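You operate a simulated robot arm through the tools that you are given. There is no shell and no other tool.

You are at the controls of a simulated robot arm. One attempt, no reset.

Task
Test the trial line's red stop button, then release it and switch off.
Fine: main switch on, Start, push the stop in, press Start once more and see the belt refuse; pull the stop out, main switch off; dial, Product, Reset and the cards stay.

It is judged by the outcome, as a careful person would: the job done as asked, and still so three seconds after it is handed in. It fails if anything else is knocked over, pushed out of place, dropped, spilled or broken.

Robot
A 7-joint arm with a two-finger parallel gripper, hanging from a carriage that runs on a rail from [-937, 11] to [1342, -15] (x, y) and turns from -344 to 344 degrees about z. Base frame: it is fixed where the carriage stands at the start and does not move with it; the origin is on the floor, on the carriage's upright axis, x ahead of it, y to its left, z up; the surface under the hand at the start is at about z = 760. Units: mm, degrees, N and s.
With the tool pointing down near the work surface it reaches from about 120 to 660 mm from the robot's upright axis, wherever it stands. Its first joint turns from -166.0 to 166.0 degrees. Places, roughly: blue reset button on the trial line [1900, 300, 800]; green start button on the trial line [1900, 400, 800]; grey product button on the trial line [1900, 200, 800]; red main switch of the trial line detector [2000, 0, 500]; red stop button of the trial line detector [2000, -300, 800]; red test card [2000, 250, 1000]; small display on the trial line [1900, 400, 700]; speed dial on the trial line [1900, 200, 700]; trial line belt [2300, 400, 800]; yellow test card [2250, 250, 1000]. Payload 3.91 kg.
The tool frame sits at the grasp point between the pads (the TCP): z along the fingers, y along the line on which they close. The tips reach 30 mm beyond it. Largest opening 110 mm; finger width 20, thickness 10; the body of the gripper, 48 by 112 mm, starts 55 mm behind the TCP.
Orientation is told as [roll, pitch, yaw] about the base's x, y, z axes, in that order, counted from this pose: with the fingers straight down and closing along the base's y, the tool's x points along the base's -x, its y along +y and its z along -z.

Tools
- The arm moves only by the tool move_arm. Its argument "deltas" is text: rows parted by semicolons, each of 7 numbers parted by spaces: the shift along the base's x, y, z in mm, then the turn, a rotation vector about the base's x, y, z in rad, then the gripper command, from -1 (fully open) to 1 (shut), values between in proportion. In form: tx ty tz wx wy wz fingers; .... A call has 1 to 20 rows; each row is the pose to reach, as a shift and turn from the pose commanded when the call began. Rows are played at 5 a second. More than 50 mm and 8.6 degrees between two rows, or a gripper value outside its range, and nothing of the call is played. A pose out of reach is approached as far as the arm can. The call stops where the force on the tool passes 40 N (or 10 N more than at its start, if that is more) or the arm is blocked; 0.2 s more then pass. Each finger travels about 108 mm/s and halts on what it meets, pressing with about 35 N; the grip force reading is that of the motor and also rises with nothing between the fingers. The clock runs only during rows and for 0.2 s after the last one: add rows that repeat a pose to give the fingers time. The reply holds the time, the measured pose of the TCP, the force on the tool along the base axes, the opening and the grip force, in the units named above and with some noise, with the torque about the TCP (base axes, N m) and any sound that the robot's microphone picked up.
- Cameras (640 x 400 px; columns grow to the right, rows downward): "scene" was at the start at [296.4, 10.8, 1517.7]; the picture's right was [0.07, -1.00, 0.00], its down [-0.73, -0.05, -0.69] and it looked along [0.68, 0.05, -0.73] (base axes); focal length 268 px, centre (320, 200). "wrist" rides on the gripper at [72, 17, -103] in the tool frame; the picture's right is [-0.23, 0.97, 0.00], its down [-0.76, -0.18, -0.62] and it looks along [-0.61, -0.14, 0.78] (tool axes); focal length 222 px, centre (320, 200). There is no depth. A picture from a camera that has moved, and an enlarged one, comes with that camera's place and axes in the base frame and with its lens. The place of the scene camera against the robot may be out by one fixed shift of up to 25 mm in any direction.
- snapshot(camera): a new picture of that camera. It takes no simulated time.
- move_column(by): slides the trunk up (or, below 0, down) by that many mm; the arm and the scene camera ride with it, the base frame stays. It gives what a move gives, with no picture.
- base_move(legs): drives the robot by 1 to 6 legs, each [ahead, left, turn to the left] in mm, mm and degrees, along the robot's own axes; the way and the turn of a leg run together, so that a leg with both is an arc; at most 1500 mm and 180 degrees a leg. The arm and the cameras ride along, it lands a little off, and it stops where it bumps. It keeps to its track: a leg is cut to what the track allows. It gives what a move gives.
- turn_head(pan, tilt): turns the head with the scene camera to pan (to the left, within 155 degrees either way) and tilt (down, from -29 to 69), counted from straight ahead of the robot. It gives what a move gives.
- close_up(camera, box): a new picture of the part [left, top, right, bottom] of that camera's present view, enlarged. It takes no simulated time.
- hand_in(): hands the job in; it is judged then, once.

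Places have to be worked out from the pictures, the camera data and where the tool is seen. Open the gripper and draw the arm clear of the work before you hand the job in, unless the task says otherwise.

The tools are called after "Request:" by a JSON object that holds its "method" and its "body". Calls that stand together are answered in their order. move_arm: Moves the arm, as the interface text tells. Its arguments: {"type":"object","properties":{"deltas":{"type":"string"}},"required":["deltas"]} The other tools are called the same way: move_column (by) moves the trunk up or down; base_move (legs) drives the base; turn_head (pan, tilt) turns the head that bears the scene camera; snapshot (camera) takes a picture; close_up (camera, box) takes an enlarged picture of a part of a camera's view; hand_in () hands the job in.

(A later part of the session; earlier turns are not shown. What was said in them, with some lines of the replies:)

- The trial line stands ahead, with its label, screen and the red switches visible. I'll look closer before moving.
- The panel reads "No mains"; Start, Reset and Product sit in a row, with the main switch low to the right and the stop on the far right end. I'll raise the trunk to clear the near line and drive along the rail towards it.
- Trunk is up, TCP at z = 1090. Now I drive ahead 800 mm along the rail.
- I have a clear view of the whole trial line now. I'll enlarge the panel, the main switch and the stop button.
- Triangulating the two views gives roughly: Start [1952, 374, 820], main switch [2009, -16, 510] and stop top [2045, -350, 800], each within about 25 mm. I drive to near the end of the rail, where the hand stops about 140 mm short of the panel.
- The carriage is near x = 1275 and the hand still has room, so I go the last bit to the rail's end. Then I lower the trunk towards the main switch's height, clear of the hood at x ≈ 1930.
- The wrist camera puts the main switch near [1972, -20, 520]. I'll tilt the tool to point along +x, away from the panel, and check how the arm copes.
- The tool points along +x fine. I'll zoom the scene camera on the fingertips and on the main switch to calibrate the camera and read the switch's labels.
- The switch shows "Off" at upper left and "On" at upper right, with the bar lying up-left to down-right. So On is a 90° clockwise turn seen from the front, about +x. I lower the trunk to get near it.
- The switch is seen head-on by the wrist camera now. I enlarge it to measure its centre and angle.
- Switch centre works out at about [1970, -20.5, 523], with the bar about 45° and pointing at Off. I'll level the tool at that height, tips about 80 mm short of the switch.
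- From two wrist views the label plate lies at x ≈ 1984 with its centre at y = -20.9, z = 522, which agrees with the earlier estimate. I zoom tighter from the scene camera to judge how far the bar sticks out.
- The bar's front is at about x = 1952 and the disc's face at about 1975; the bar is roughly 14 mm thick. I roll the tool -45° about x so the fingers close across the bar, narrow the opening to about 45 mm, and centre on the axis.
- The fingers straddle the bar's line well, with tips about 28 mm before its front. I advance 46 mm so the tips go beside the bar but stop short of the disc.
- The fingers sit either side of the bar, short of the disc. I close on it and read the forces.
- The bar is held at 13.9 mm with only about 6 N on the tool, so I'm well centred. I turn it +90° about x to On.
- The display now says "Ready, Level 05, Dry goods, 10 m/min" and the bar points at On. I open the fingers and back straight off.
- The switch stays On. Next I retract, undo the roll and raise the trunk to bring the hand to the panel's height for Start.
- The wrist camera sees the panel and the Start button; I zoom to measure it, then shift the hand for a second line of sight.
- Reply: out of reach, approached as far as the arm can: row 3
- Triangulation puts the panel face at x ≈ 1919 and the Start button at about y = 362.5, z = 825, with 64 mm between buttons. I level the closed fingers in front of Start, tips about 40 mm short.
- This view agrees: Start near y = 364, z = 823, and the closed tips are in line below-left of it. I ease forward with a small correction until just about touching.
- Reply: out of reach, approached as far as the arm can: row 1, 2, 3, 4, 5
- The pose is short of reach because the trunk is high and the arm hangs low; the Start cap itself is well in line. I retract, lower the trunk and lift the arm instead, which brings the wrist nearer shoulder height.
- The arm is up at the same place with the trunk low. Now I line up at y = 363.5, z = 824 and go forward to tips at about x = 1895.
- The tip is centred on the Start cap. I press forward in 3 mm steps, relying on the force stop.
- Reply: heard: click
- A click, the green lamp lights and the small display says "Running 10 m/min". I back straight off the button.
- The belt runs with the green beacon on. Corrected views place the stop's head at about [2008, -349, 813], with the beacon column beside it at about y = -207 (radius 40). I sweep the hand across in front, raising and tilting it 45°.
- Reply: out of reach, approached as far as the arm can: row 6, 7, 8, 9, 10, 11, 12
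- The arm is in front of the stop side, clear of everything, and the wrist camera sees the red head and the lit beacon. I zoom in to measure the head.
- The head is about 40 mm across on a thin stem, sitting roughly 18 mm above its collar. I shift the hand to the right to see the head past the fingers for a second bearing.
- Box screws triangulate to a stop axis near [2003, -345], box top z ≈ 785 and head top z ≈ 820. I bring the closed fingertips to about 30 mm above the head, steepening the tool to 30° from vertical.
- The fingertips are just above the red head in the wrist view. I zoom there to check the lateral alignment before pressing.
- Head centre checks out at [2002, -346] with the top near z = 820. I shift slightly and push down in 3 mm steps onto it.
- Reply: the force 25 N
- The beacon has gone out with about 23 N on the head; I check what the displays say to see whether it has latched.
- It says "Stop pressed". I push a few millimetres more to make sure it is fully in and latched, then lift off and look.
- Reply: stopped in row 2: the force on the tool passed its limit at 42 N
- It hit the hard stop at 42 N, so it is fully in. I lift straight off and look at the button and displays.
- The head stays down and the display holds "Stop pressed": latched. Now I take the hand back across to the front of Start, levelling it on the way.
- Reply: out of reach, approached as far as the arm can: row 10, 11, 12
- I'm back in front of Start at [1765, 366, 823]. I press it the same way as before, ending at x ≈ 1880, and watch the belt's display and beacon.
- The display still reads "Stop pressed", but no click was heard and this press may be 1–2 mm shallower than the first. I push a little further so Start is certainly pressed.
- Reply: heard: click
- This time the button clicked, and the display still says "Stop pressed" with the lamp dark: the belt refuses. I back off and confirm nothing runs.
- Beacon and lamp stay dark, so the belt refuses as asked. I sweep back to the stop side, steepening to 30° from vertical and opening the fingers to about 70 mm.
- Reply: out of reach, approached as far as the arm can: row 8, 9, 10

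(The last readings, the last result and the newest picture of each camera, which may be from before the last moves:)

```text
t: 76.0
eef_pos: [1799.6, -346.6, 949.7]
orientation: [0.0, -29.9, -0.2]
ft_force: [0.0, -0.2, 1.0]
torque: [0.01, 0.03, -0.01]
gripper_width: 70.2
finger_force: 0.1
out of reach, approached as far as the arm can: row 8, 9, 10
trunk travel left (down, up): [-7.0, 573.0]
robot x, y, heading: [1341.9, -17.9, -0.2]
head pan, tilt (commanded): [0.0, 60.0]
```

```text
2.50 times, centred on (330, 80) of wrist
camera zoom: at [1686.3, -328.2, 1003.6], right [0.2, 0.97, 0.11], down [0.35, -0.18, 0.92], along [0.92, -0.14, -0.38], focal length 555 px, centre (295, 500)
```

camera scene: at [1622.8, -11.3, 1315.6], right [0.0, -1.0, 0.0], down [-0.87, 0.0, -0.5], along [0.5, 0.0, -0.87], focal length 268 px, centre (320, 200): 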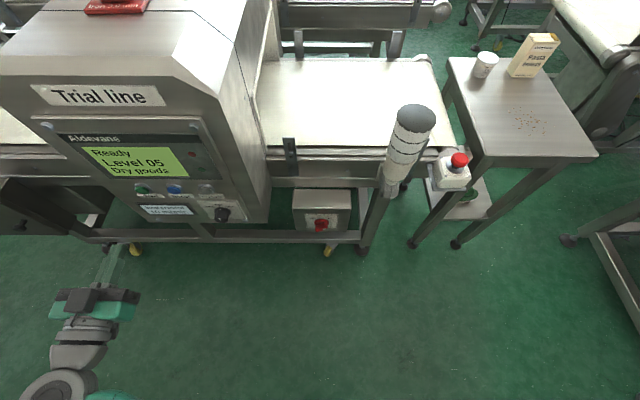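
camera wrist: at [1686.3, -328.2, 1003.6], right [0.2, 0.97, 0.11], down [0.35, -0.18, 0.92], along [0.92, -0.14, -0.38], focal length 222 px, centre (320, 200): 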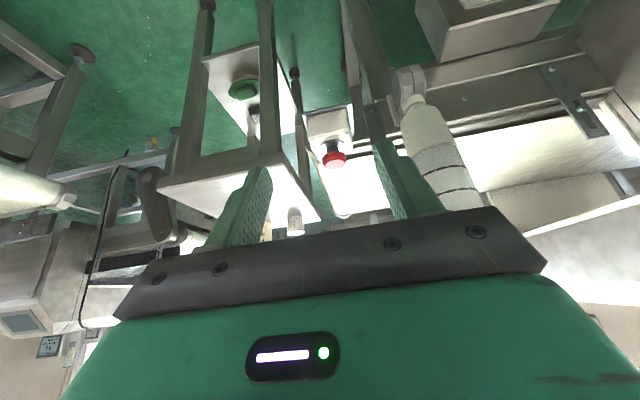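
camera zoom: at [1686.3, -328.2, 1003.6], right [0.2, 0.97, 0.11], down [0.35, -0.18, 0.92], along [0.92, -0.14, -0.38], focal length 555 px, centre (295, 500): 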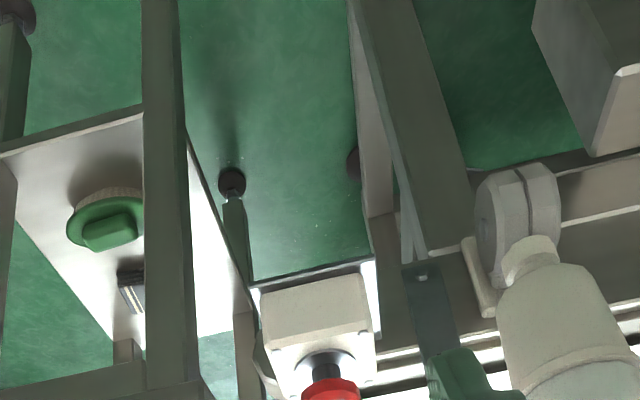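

The red head is in view between the fingers. I move over it to z ≈ 880 with the fingers straddling it.

Request:
{"method": "move_arm", "body": {"deltas": "40 0 0 0 0 0 -0.273; 85 1 0 0 0 0 -0.273; 130 1 -5 0 0 0 -0.273; 170 1 -25 0 0 0 -0.273; 190 1 -50 0 0 0 -0.273; 190 1 -70 0 0 0 -0.273; 190 1 -70 0 0 0 -0.273"}}

Request:
{"method": "snapshot", "body": {"camera": "wrist"}}

Request:
{"method": "close_up", "body": {"camera": "wrist", "box": [220, 40, 420, 220]}}

```text
t: 77.7
eef_pos: [1988.2, -345.8, 880.2]
orientation: [0.0, -29.8, -0.1]
ft_force: [0.5, 0.9, 0.4]
torque: [-0.01, -0.02, -0.03]
gripper_width: 70.0
finger_force: 0.1
trunk travel left (down, up): [-7.0, 573.0]
robot x, y, heading: [1338.5, -11.6, -0.1]
head pan, tilt (commanded): [0.0, 60.0]
```

```text
taken
camera wrist: at [1875.9, -327.5, 934.1], right [0.2, 0.97, 0.11], down [0.35, -0.18, 0.92], along [0.92, -0.14, -0.37], focal length 222 px, centre (320, 200)
```

wrist: 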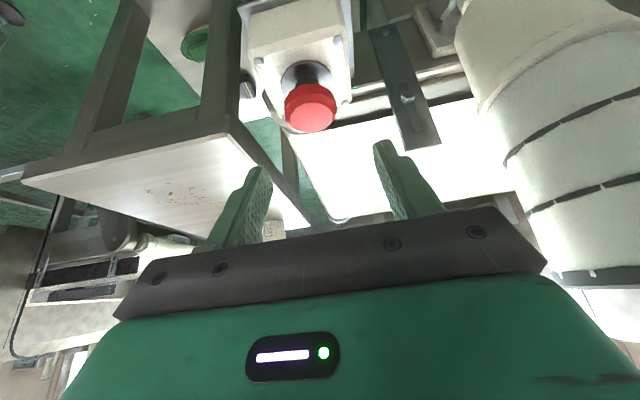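

```text
2.22 times, centred on (320, 130) of wrist
camera zoom: at [1875.9, -327.5, 934.1], right [0.2, 0.97, 0.11], down [0.35, -0.18, 0.92], along [0.92, -0.14, -0.37], focal length 494 px, centre (320, 356)
```

zoom: 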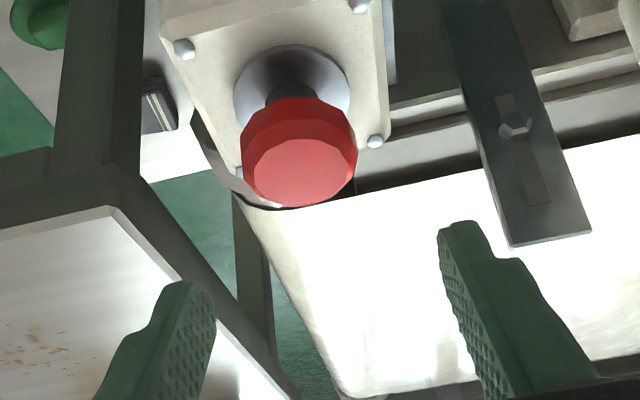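

Head centre is at about [2003, -345.5] between the fingers. I descend so the tips end just above the box top, beside the head.

Request:
{"method": "move_arm", "body": {"deltas": "1 0 -15 0 0 0 -0.273; 2 0 -30 0 0 0 -0.273; 2 0 -40 0 0 0 -0.273; 2 0 -47 0 0 0 -0.273; 2 0 -53 0 0 0 -0.273; 2 0 -53 0 0 0 -0.273"}}

Request:
{"method": "snapshot", "body": {"camera": "wrist"}}

Request:
{"method": "close_up", "body": {"camera": "wrist", "box": [220, 40, 420, 220]}}

Request:
{"method": "close_up", "body": {"camera": "scene", "box": [390, 100, 500, 200]}}

```text
t: 79.0
eef_pos: [1992.0, -345.2, 827.0]
orientation: [0.1, -29.9, -0.3]
ft_force: [-0.4, -0.3, 0.0]
torque: [-0.01, 0.01, -0.02]
gripper_width: 70.0
finger_force: 0.1
trunk travel left (down, up): [-7.0, 573.0]
robot x, y, heading: [1339.2, -13.8, -0.3]
head pan, tilt (commanded): [0.0, 60.0]
```

```text
taken
camera wrist: at [1878.2, -326.8, 880.3], right [0.2, 0.97, 0.11], down [0.35, -0.18, 0.92], along [0.92, -0.14, -0.37], focal length 222 px, centre (320, 200)
```

wrist: 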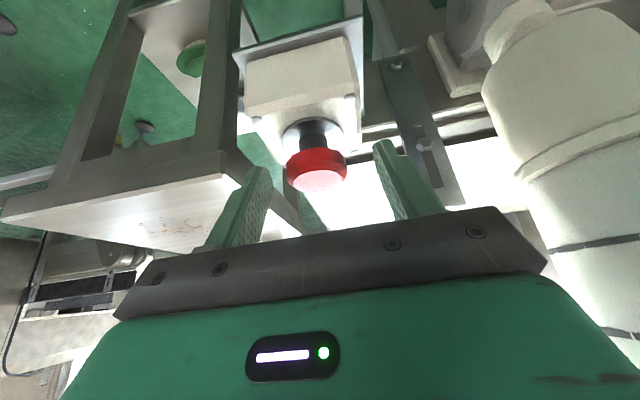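

```text
2.22 times, centred on (320, 130) of wrist
camera zoom: at [1878.2, -326.8, 880.3], right [0.2, 0.97, 0.11], down [0.35, -0.18, 0.92], along [0.92, -0.14, -0.37], focal length 494 px, centre (320, 356)
```

zoom: 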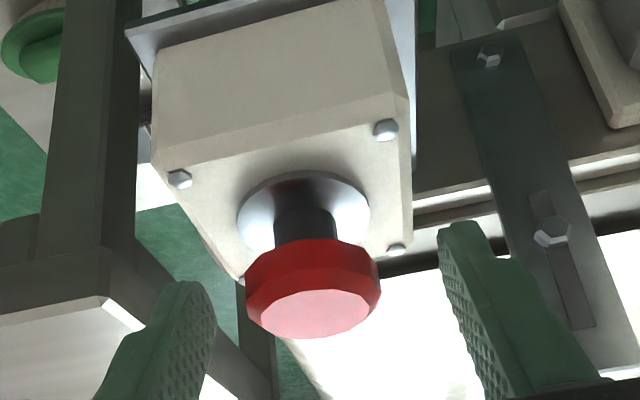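

```text
4.00 times, centred on (445, 150) of scene
camera zoom: at [1622.6, -11.3, 1315.6], right [0.0, -1.0, 0.0], down [-0.87, 0.0, -0.5], along [0.5, 0.0, -0.87], focal length 1073 px, centre (-180, 400)
```

zoom: 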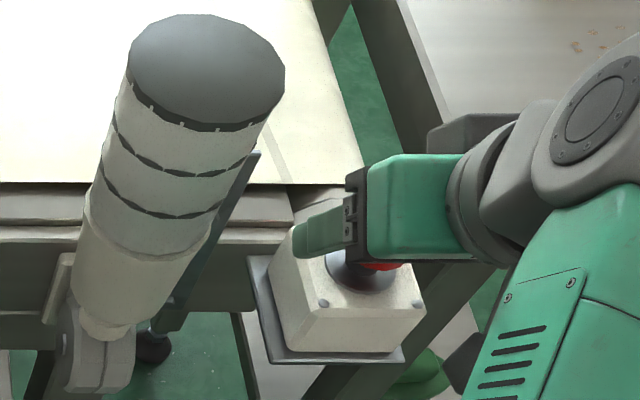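

The tips are level with and beside the head (head spans roughly z 803–817). I close on it.

Request:
{"method": "move_arm", "body": {"deltas": "0 -0.5 -2 0 0 0 0; 0 -0.5 -2 0 0 0 0.2; 0 -0.5 -2 0 0 0 0.5; 0 -0.5 -2 0 0 0 1; 0 -0.5 -2 0 0 0 1"}}

Request:
{"method": "close_up", "body": {"camera": "wrist", "box": [220, 40, 420, 220]}}

```text
t: 80.2
eef_pos: [1990.8, -347.9, 825.4]
orientation: [-0.1, -29.9, -0.3]
ft_force: [0.7, -7.1, -2.9]
torque: [-0.1, -0.04, -0.17]
gripper_width: 39.0
finger_force: 44.9
trunk travel left (down, up): [-7.0, 573.0]
robot x, y, heading: [1340.9, -10.8, -0.4]
head pan, tilt (commanded): [0.0, 60.0]
```

```text
2.22 times, centred on (320, 130) of wrist
camera zoom: at [1878.0, -329.2, 878.7], right [0.2, 0.97, 0.11], down [0.35, -0.18, 0.92], along [0.92, -0.15, -0.37], focal length 494 px, centre (320, 356)
```

zoom: 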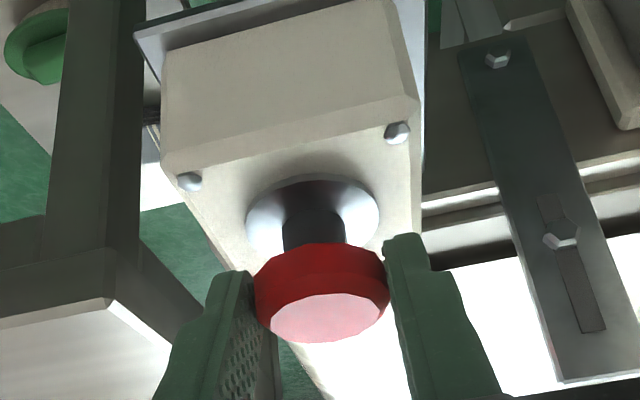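

The head is held at 39 mm. I pull straight up in small steps.

Request:
{"method": "move_arm", "body": {"deltas": "0 0 2 0 0 0 1; 0 0 4 0 0 0 1; 0 0 6 0 0 0 1; 0 0 8 0 0 0 1; 0 0 10 0 0 0 1"}}

Request:
{"method": "close_up", "body": {"camera": "wrist", "box": [220, 40, 420, 220]}}

Request:
{"method": "close_up", "body": {"camera": "scene", "box": [60, 120, 250, 240]}}

```text
t: 81.5
eef_pos: [1992.0, -348.0, 832.1]
orientation: [0.0, -29.7, -0.1]
ft_force: [13.2, -15.3, -26.8]
torque: [-0.1, -0.15, -0.14]
gripper_width: 38.5
finger_force: 45.2
trunk travel left (down, up): [-7.0, 573.0]
robot x, y, heading: [1340.4, -15.5, 0.0]
head pan, tilt (commanded): [0.0, 60.0]
```

```text
2.22 times, centred on (320, 130) of wrist
camera zoom: at [1878.3, -329.4, 886.6], right [0.2, 0.97, 0.11], down [0.35, -0.18, 0.92], along [0.91, -0.14, -0.38], focal length 494 px, centre (320, 356)
```

zoom: 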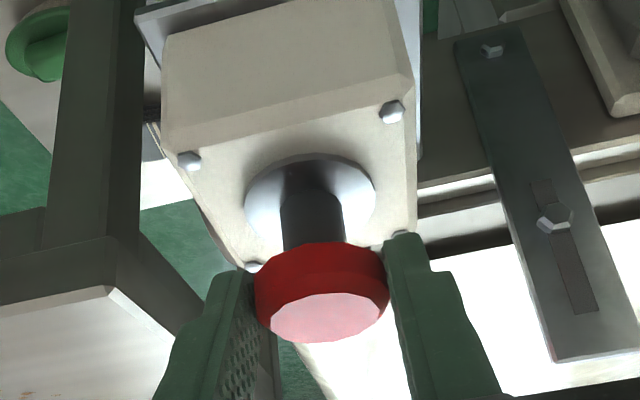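

```text
3.33 times, centred on (155, 180) of scene
camera zoom: at [1623.0, -12.6, 1315.2], right [0.0, -1.0, 0.0], down [-0.87, 0.0, -0.5], along [0.5, 0.0, -0.87], focal length 894 px, centre (870, 267)
```

zoom: 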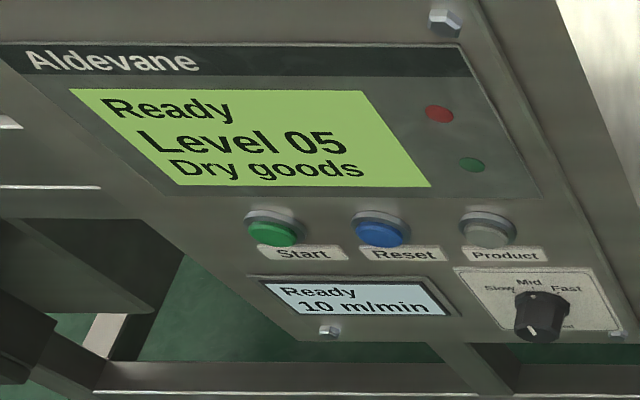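

The stop has come out about 7 mm and the display says "Ready". I ease the tension, open the fingers, lift away and check that it stays out.

Request:
{"method": "move_arm", "body": {"deltas": "0 0 -2 0 0 0 1; 0 0 -2 0 0 0 0.2; 0 0 -2 0 0 0 -0.2; 0 0 -2 0 0 0 -0.273; 0 0 10 0 0 0 -0.273; 0 0 35 0 0 0 -0.273; -10 0 70 0 0 0 -0.273; -30 0 100 0 0 0 -0.273; -30 0 100 0 0 0 -0.273"}}

Request:
{"method": "close_up", "body": {"camera": "wrist", "box": [220, 0, 420, 180]}}

Request:
{"method": "close_up", "body": {"camera": "scene", "box": [60, 120, 250, 240]}}

Request:
{"method": "close_up", "body": {"camera": "scene", "box": [380, 100, 500, 200]}}

```text
t: 83.5
eef_pos: [1962.6, -346.0, 934.0]
orientation: [-0.1, -29.9, -0.2]
ft_force: [-0.2, -1.1, -0.3]
torque: [-0.02, -0.01, 0.0]
gripper_width: 70.1
finger_force: 0.1
trunk travel left (down, up): [-7.0, 573.0]
robot x, y, heading: [1339.5, -17.8, -0.3]
head pan, tilt (commanded): [0.0, 60.0]
```

```text
2.22 times, centred on (320, 90) of wrist
camera zoom: at [1848.6, -327.7, 988.4], right [0.2, 0.97, 0.11], down [0.35, -0.18, 0.92], along [0.92, -0.14, -0.37], focal length 494 px, centre (320, 444)
```

zoom: 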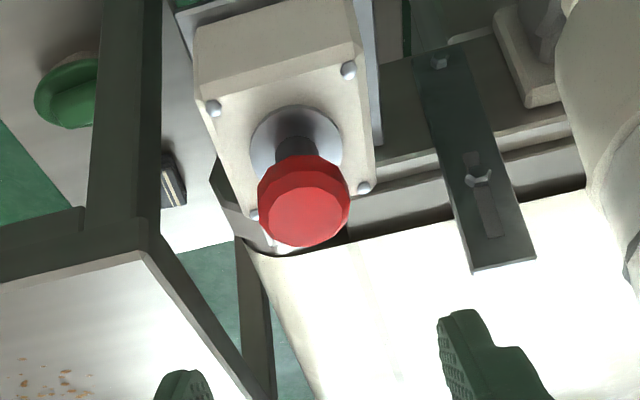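

```text
3.33 times, centred on (155, 180) of scene
camera zoom: at [1622.6, -11.3, 1315.6], right [0.0, -1.0, 0.0], down [-0.87, 0.0, -0.5], along [0.5, 0.0, -0.87], focal length 894 px, centre (870, 267)
```

zoom: 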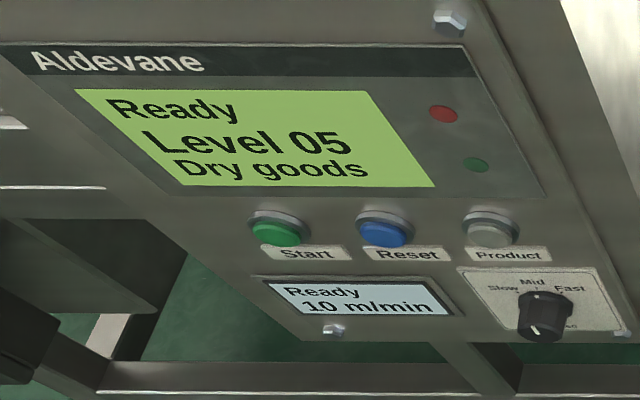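

```text
4.00 times, centred on (440, 150) of scene
camera zoom: at [1622.6, -11.3, 1315.6], right [0.0, -1.0, 0.0], down [-0.87, 0.0, -0.5], along [0.5, 0.0, -0.87], focal length 1073 px, centre (-160, 400)
```

zoom: 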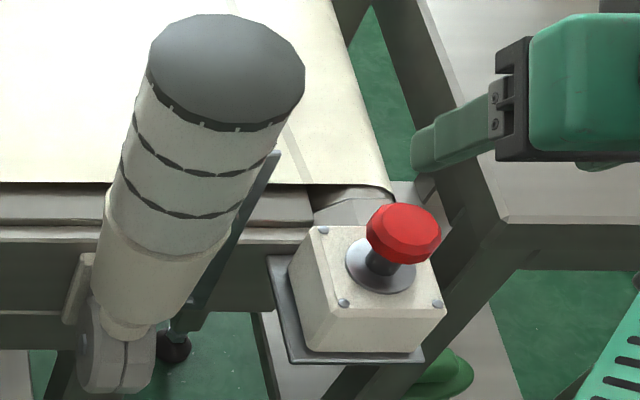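

The stop is out again and shows "Ready". Now I carry the hand back and down to the front of the main switch, levelling it and setting a 45 mm opening.

Request:
{"method": "move_arm", "body": {"deltas": "-40 0 10 0 -0.05 0 -0.273; -85 0 15 0 -0.1 0 -0.1; -130 0 15 0 -0.17 0 0.18; -170 10 10 0 -0.24 0 0.18; -190 45 -10 0 -0.31 0 0.18; -190 80 -40 0 -0.38 0 0.18; -190 115 -70 0 -0.45 0 0.18; -190 150 -100 0 -0.52 0 0.18; -190 185 -130 0 -0.59 0 0.18; -190 220 -160 0 -0.66 0 0.18; -190 255 -190 0 -0.73 0 0.18; -190 285 -225 0 -0.8 0 0.18; -190 310 -265 0 -0.87 0 0.18; -190 325 -308 0 -0.94 0 0.18; -190 325 -350 0 -1.0 0 0.18; -190 325 -390 0 -1.047 0 0.18; -190 325 -411.5 0 -1.047 0 0.18; -190 325 -411.5 0 -1.047 0 0.18"}}

Request:
{"method": "snapshot", "body": {"camera": "wrist"}}

Request:
{"method": "snapshot", "body": {"camera": "scene"}}

```text
t: 87.2
eef_pos: [1771.0, -21.5, 522.3]
orientation: [78.1, -89.8, -78.2]
ft_force: [0.6, 0.1, -0.3]
torque: [0.02, -0.01, 0.0]
gripper_width: 45.2
finger_force: 0.1
trunk travel left (down, up): [-7.0, 573.0]
robot x, y, heading: [1339.6, -14.5, -0.1]
head pan, tilt (commanded): [0.0, 60.0]
```

```text
taken
camera wrist: at [1668.9, -3.0, 450.7], right [0.0, 0.97, 0.23], down [-0.62, -0.18, 0.76], along [0.78, -0.14, 0.61], focal length 222 px, centre (320, 200)
```

wrist: 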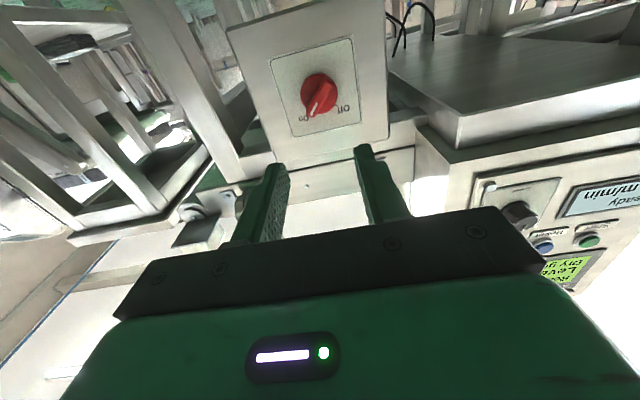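

```text
taken
camera scene: at [1622.5, -11.3, 1315.6], right [0.0, -1.0, 0.0], down [-0.87, 0.0, -0.5], along [0.5, 0.0, -0.87], focal length 268 px, centre (320, 200)
```

scene: 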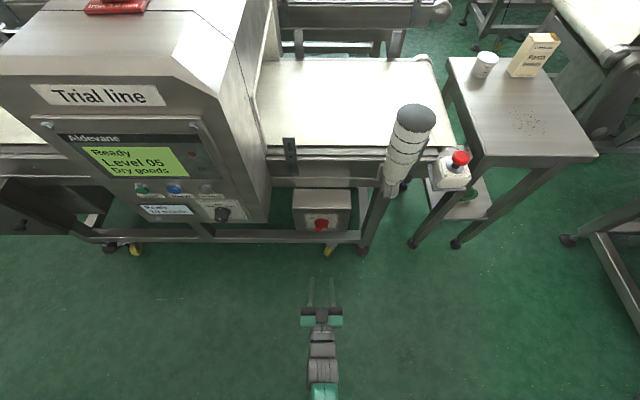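

I'm level in front of the main switch, whose bar points at On. I roll +45° to match the bar and advance to about 28 mm before it.

Request:
{"method": "move_arm", "body": {"deltas": "10 0 0 0.131 0 0 0.18; 25 0 0 0.262 0 0 0.18; 45 0 0 0.393 0 0 0.18; 65 0 0 0.524 0 0 0.18; 85 0.5 0 0.655 0 0 0.18; 105 0.5 0 0.785 0 0 0.18; 123 0.5 0 0.785 0 0 0.18; 123 0.5 0 0.785 0 0 0.18"}}

Request:
{"method": "snapshot", "body": {"camera": "wrist"}}

Request:
{"method": "close_up", "body": {"camera": "scene", "box": [280, 200, 360, 260]}}

```text
t: 89.0
eef_pos: [1893.8, -20.5, 522.1]
orientation: [89.7, -44.8, -89.9]
ft_force: [0.7, -0.1, 0.4]
torque: [0.0, -0.01, -0.01]
gripper_width: 45.0
finger_force: 0.1
trunk travel left (down, up): [-7.0, 573.0]
robot x, y, heading: [1338.9, -15.1, -0.2]
head pan, tilt (commanded): [0.0, 60.0]
```

```text
taken
camera wrist: at [1791.5, 44.2, 484.1], right [0.0, 0.53, 0.85], down [-0.62, -0.67, 0.41], along [0.78, -0.53, 0.33], focal length 222 px, centre (320, 200)
```

wrist: 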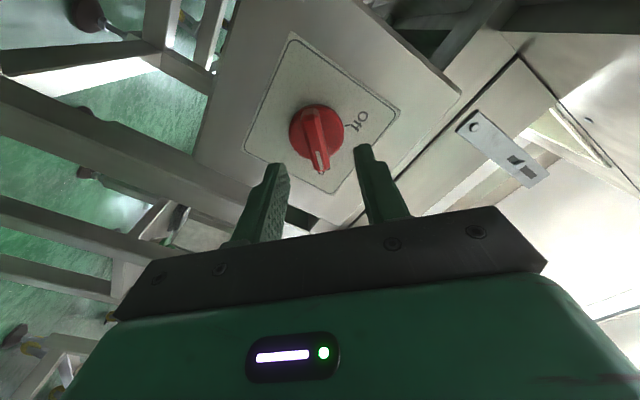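

```text
6.67 times, centred on (320, 230) of scene
camera zoom: at [1622.3, -11.3, 1315.5], right [0.0, -1.0, 0.0], down [-0.87, 0.0, -0.5], along [0.5, 0.0, -0.87], focal length 1788 px, centre (320, 0)
```

zoom: 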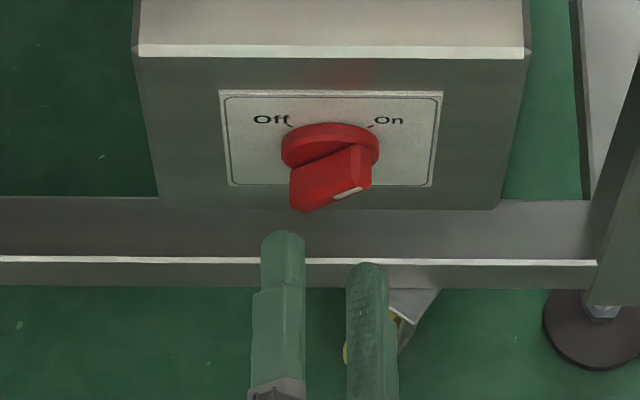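

The fingers straddle the bar's line at roll +45°. I advance 45 mm as before and close on it.

Request:
{"method": "move_arm", "body": {"deltas": "10 0 0 0 0 0 0.18; 20 0 0 0 0 0 0.18; 28 0 0 0 0 0 0.18; 34 0 0 0 0 0 0.18; 40 0 0 0 0 0 0.18; 45 0 0 0 0 0 0.18; 45 0 0 0 0 0 0.18; 45 0 0 0 0 0 0.5; 45 0 0 0 0 0 0.8; 45 0 0 0 0 0 1; 45 0 0 0 0 0 1"}}

Request:
{"method": "close_up", "body": {"camera": "wrist", "box": [220, 60, 440, 240]}}

Request:
{"method": "close_up", "body": {"camera": "scene", "box": [280, 200, 360, 260]}}

```text
t: 91.5
eef_pos: [1938.8, -24.6, 521.8]
orientation: [89.6, -44.9, -89.8]
ft_force: [5.2, -7.0, -17.4]
torque: [-0.11, -0.34, -1.36]
gripper_width: 13.5
finger_force: 44.9
trunk travel left (down, up): [-7.0, 573.0]
robot x, y, heading: [1338.5, -13.1, -0.2]
head pan, tilt (commanded): [0.0, 60.0]
```

```text
2.22 times, centred on (330, 150) of wrist
camera zoom: at [1836.2, 41.0, 483.2], right [0.01, 0.53, 0.85], down [-0.62, -0.66, 0.42], along [0.78, -0.53, 0.32], focal length 494 px, centre (298, 311)
```

zoom: 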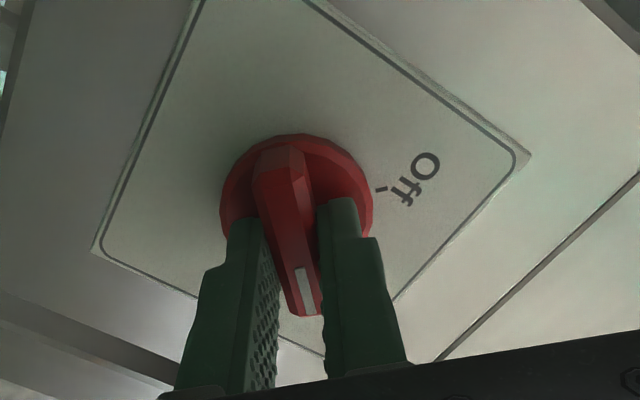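

```text
6.67 times, centred on (320, 230) of scene
camera zoom: at [1622.4, -12.7, 1315.3], right [0.0, -1.0, 0.0], down [-0.87, 0.0, -0.5], along [0.5, 0.0, -0.87], focal length 1788 px, centre (320, 0)
```

zoom: 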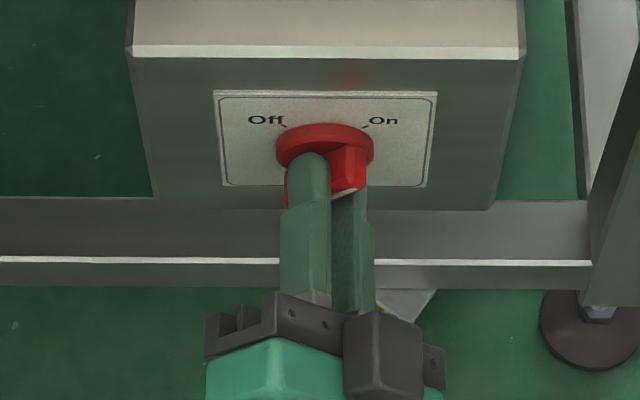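

The bar is gripped; the side force (about -17 N in z) suggests the true axis is near y = -22.7, z = 519.8. I shift by about -2 mm in y and z to relieve it, then turn -90° to Off.

Request:
{"method": "move_arm", "body": {"deltas": "0 -2.2 -2.3 0 0 0 1; 0 -2.2 -2.3 -0.112 0 0 1; 0 -2.2 -2.3 -0.224 0 0 1; 0 -2.2 -2.3 -0.337 0 0 1; 0 -2.2 -2.3 -0.449 0 0 1; 0 -2.2 -2.3 -0.561 0 0 1; 0 -2.2 -2.3 -0.673 0 0 1; 0 -2.2 -2.3 -0.785 0 0 1; 0 -2.2 -2.3 -0.898 0 0 1; 0 -2.2 -2.3 -1.01 0 0 1; 0 -2.2 -2.3 -1.122 0 0 1; 0 -2.2 -2.3 -1.234 0 0 1; 0 -2.2 -2.3 -1.346 0 0 1; 0 -2.2 -2.3 -1.459 0 0 1; 0 -2.2 -2.3 -1.571 0 0 1; 0 -2.2 -2.3 -1.571 0 0 1"}}

Request:
{"method": "close_up", "body": {"camera": "scene", "box": [280, 200, 360, 260]}}

Request:
{"method": "close_up", "body": {"camera": "scene", "box": [60, 120, 250, 240]}}

```text
t: 94.8
eef_pos: [1939.4, -20.8, 520.6]
orientation: [-90.0, -45.2, 90.0]
ft_force: [-10.1, 3.1, 22.9]
torque: [0.01, -0.54, -0.88]
gripper_width: 14.0
finger_force: 44.1
trunk travel left (down, up): [-7.0, 573.0]
robot x, y, heading: [1335.8, -10.2, -0.1]
head pan, tilt (commanded): [0.0, 60.0]
```

```text
6.67 times, centred on (320, 230) of scene
camera zoom: at [1622.3, -10.8, 1315.5], right [0.0, -1.0, 0.0], down [-0.87, 0.0, -0.5], along [0.5, 0.0, -0.87], focal length 1788 px, centre (320, 0)
```

zoom: 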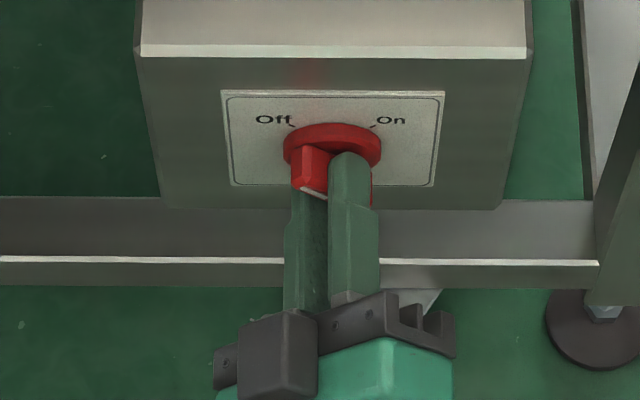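

```text
3.33 times, centred on (155, 180) of scene
camera zoom: at [1622.3, -10.8, 1315.5], right [0.0, -1.0, 0.0], down [-0.87, 0.0, -0.5], along [0.5, 0.0, -0.87], focal length 894 px, centre (870, 267)
```

zoom: 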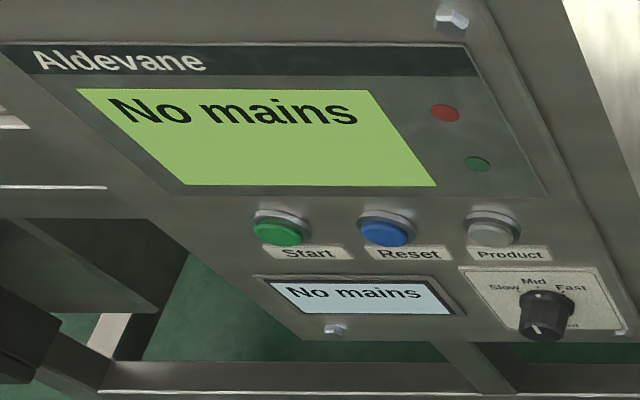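

"No mains" on both displays and the bar points at Off. I open the fingers and back straight off.

Request:
{"method": "move_arm", "body": {"deltas": "0 0 1 0 0 0 0.6; 0 0 1 0 0 0 0.18; 0 0 1 0 0 0 0.18; -15 0 1 0 0 0 0.18; -40 0 1 0 0 0 0.18; -70 0 1 0 0 0 0.18; -110 0 1 0 0 0 0; -150 0 1 0 0 0 -0.5; -190 0 1 0 0 0 -1; -190 0 1 0 0 0 -1"}}

Request:
{"method": "snapshot", "body": {"camera": "scene"}}

Request:
{"method": "close_up", "body": {"camera": "scene", "box": [280, 200, 360, 260]}}

Request:
{"method": "close_up", "body": {"camera": "scene", "box": [60, 120, 250, 240]}}

Request:
{"method": "close_up", "body": {"camera": "scene", "box": [380, 100, 500, 200]}}

```text
t: 97.0
eef_pos: [1750.3, -22.5, 523.2]
orientation: [-90.2, -45.2, 90.1]
ft_force: [-0.1, 0.0, -0.7]
torque: [-0.02, 0.01, -0.01]
gripper_width: 109.9
finger_force: 0.0
trunk travel left (down, up): [-7.0, 573.0]
robot x, y, heading: [1341.2, -13.3, -0.2]
head pan, tilt (commanded): [0.0, 60.0]
```

```text
taken
camera scene: at [1623.2, -11.4, 1315.7], right [0.0, -1.0, 0.0], down [-0.87, 0.0, -0.5], along [0.5, 0.0, -0.87], focal length 268 px, centre (320, 200)
```

scene: 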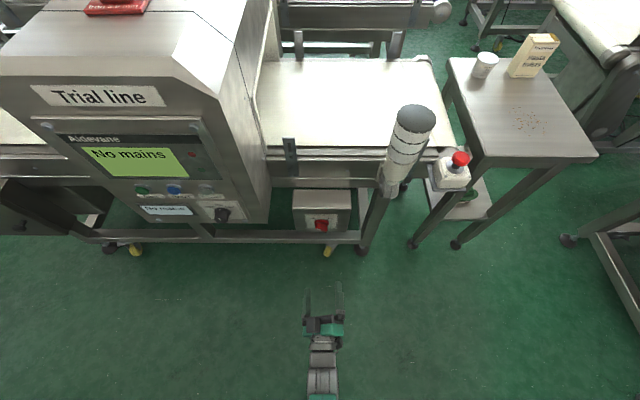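

```text
6.67 times, centred on (320, 230) of scene
camera zoom: at [1623.2, -11.4, 1315.7], right [0.0, -1.0, 0.0], down [-0.87, 0.0, -0.5], along [0.5, 0.0, -0.87], focal length 1788 px, centre (320, 0)
```

zoom: 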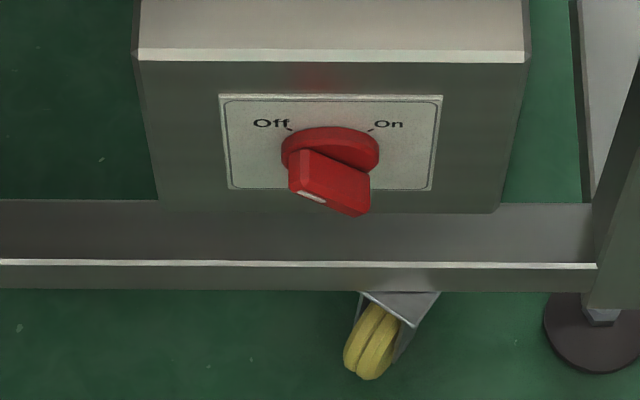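

```text
3.33 times, centred on (155, 180) of scene
camera zoom: at [1623.2, -11.4, 1315.7], right [0.0, -1.0, 0.0], down [-0.87, 0.0, -0.5], along [0.5, 0.0, -0.87], focal length 894 px, centre (870, 267)
```

zoom: 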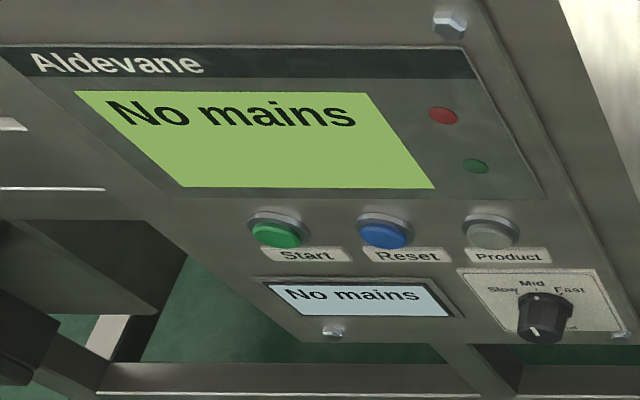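

```text
4.00 times, centred on (440, 150) of scene
camera zoom: at [1623.2, -11.4, 1315.7], right [0.0, -1.0, 0.0], down [-0.87, 0.0, -0.5], along [0.5, 0.0, -0.87], focal length 1073 px, centre (-160, 400)
```

zoom: 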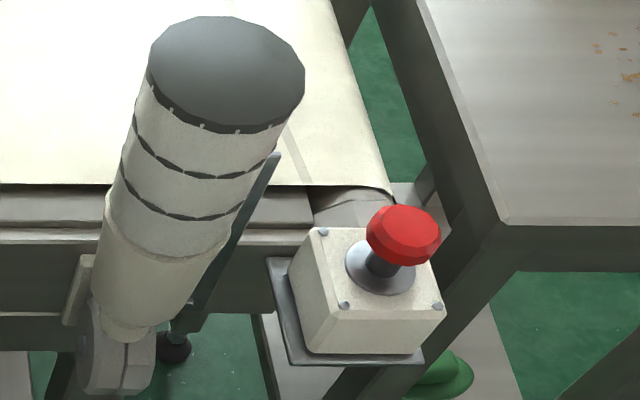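

Everything reads as wanted: switch Off, "No mains", stop out, fingers open and clear. I tilt the head up to check the two cards before handing in.

Request:
{"method": "turn_head", "body": {"pan": 10, "tilt": 40}}

Request:
{"method": "snapshot", "body": {"camera": "scene"}}

```text
t: 97.9
eef_pos: [1749.4, -23.0, 521.5]
orientation: [-90.0, -45.1, 89.9]
ft_force: [0.3, -0.2, 0.1]
torque: [-0.02, -0.02, 0.01]
gripper_width: 109.9
finger_force: 0.1
trunk travel left (down, up): [-7.0, 573.0]
robot x, y, heading: [1340.5, -9.5, -0.5]
head pan, tilt (commanded): [10.0, 40.0]
```

```text
taken
camera scene: at [1639.7, 3.3, 1342.3], right [0.17, -0.99, 0.0], down [-0.63, -0.11, -0.77], along [0.75, 0.13, -0.64], focal length 268 px, centre (320, 200)
```

scene: 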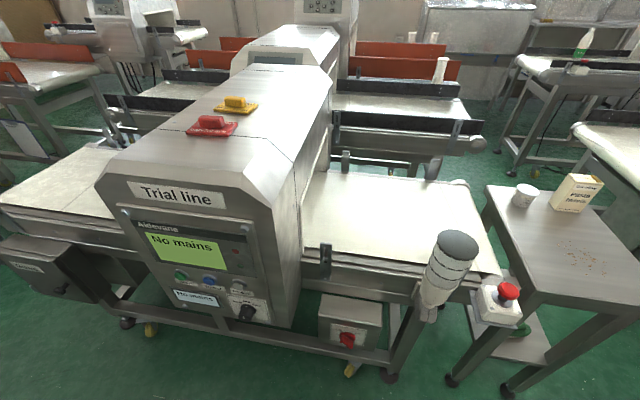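

Both cards are still on the hood, the dial is untouched, the stop is out, the mains is off and nothing is disturbed. The arm is clear with the gripper open, so I hand the job in.

Request:
{"method": "hand_in", "body": {}}

```text
The job is handed in.
```

The trial line's stop button passed the test. It is released again, the main switch is off, and I've handed the job in.

| Step | What the line showed |
|---|---|
| Main switch on | Display read "Ready, Level 05, Dry goods, 10 m/min" |
| Start | Click heard, display read "Running", green beacon lit |
| Stop pushed in | Beacon went out, display read "Stop pressed", and it stayed in after I let go |
| Start once more | My first push was too shallow to click, so I pushed further until it did. The display stayed on "Stop pressed", the beacon stayed dark and the belt did not start |
| Stop pulled out | Display went back to "Ready" |
| Main switch off | Both displays read "No mains" |

I did not touch the dial, Product, Reset or the two cards. The last pictures show the cards on the hood, the dial as it was, and nothing knocked or moved. The arm is clear of the line with the gripper open.
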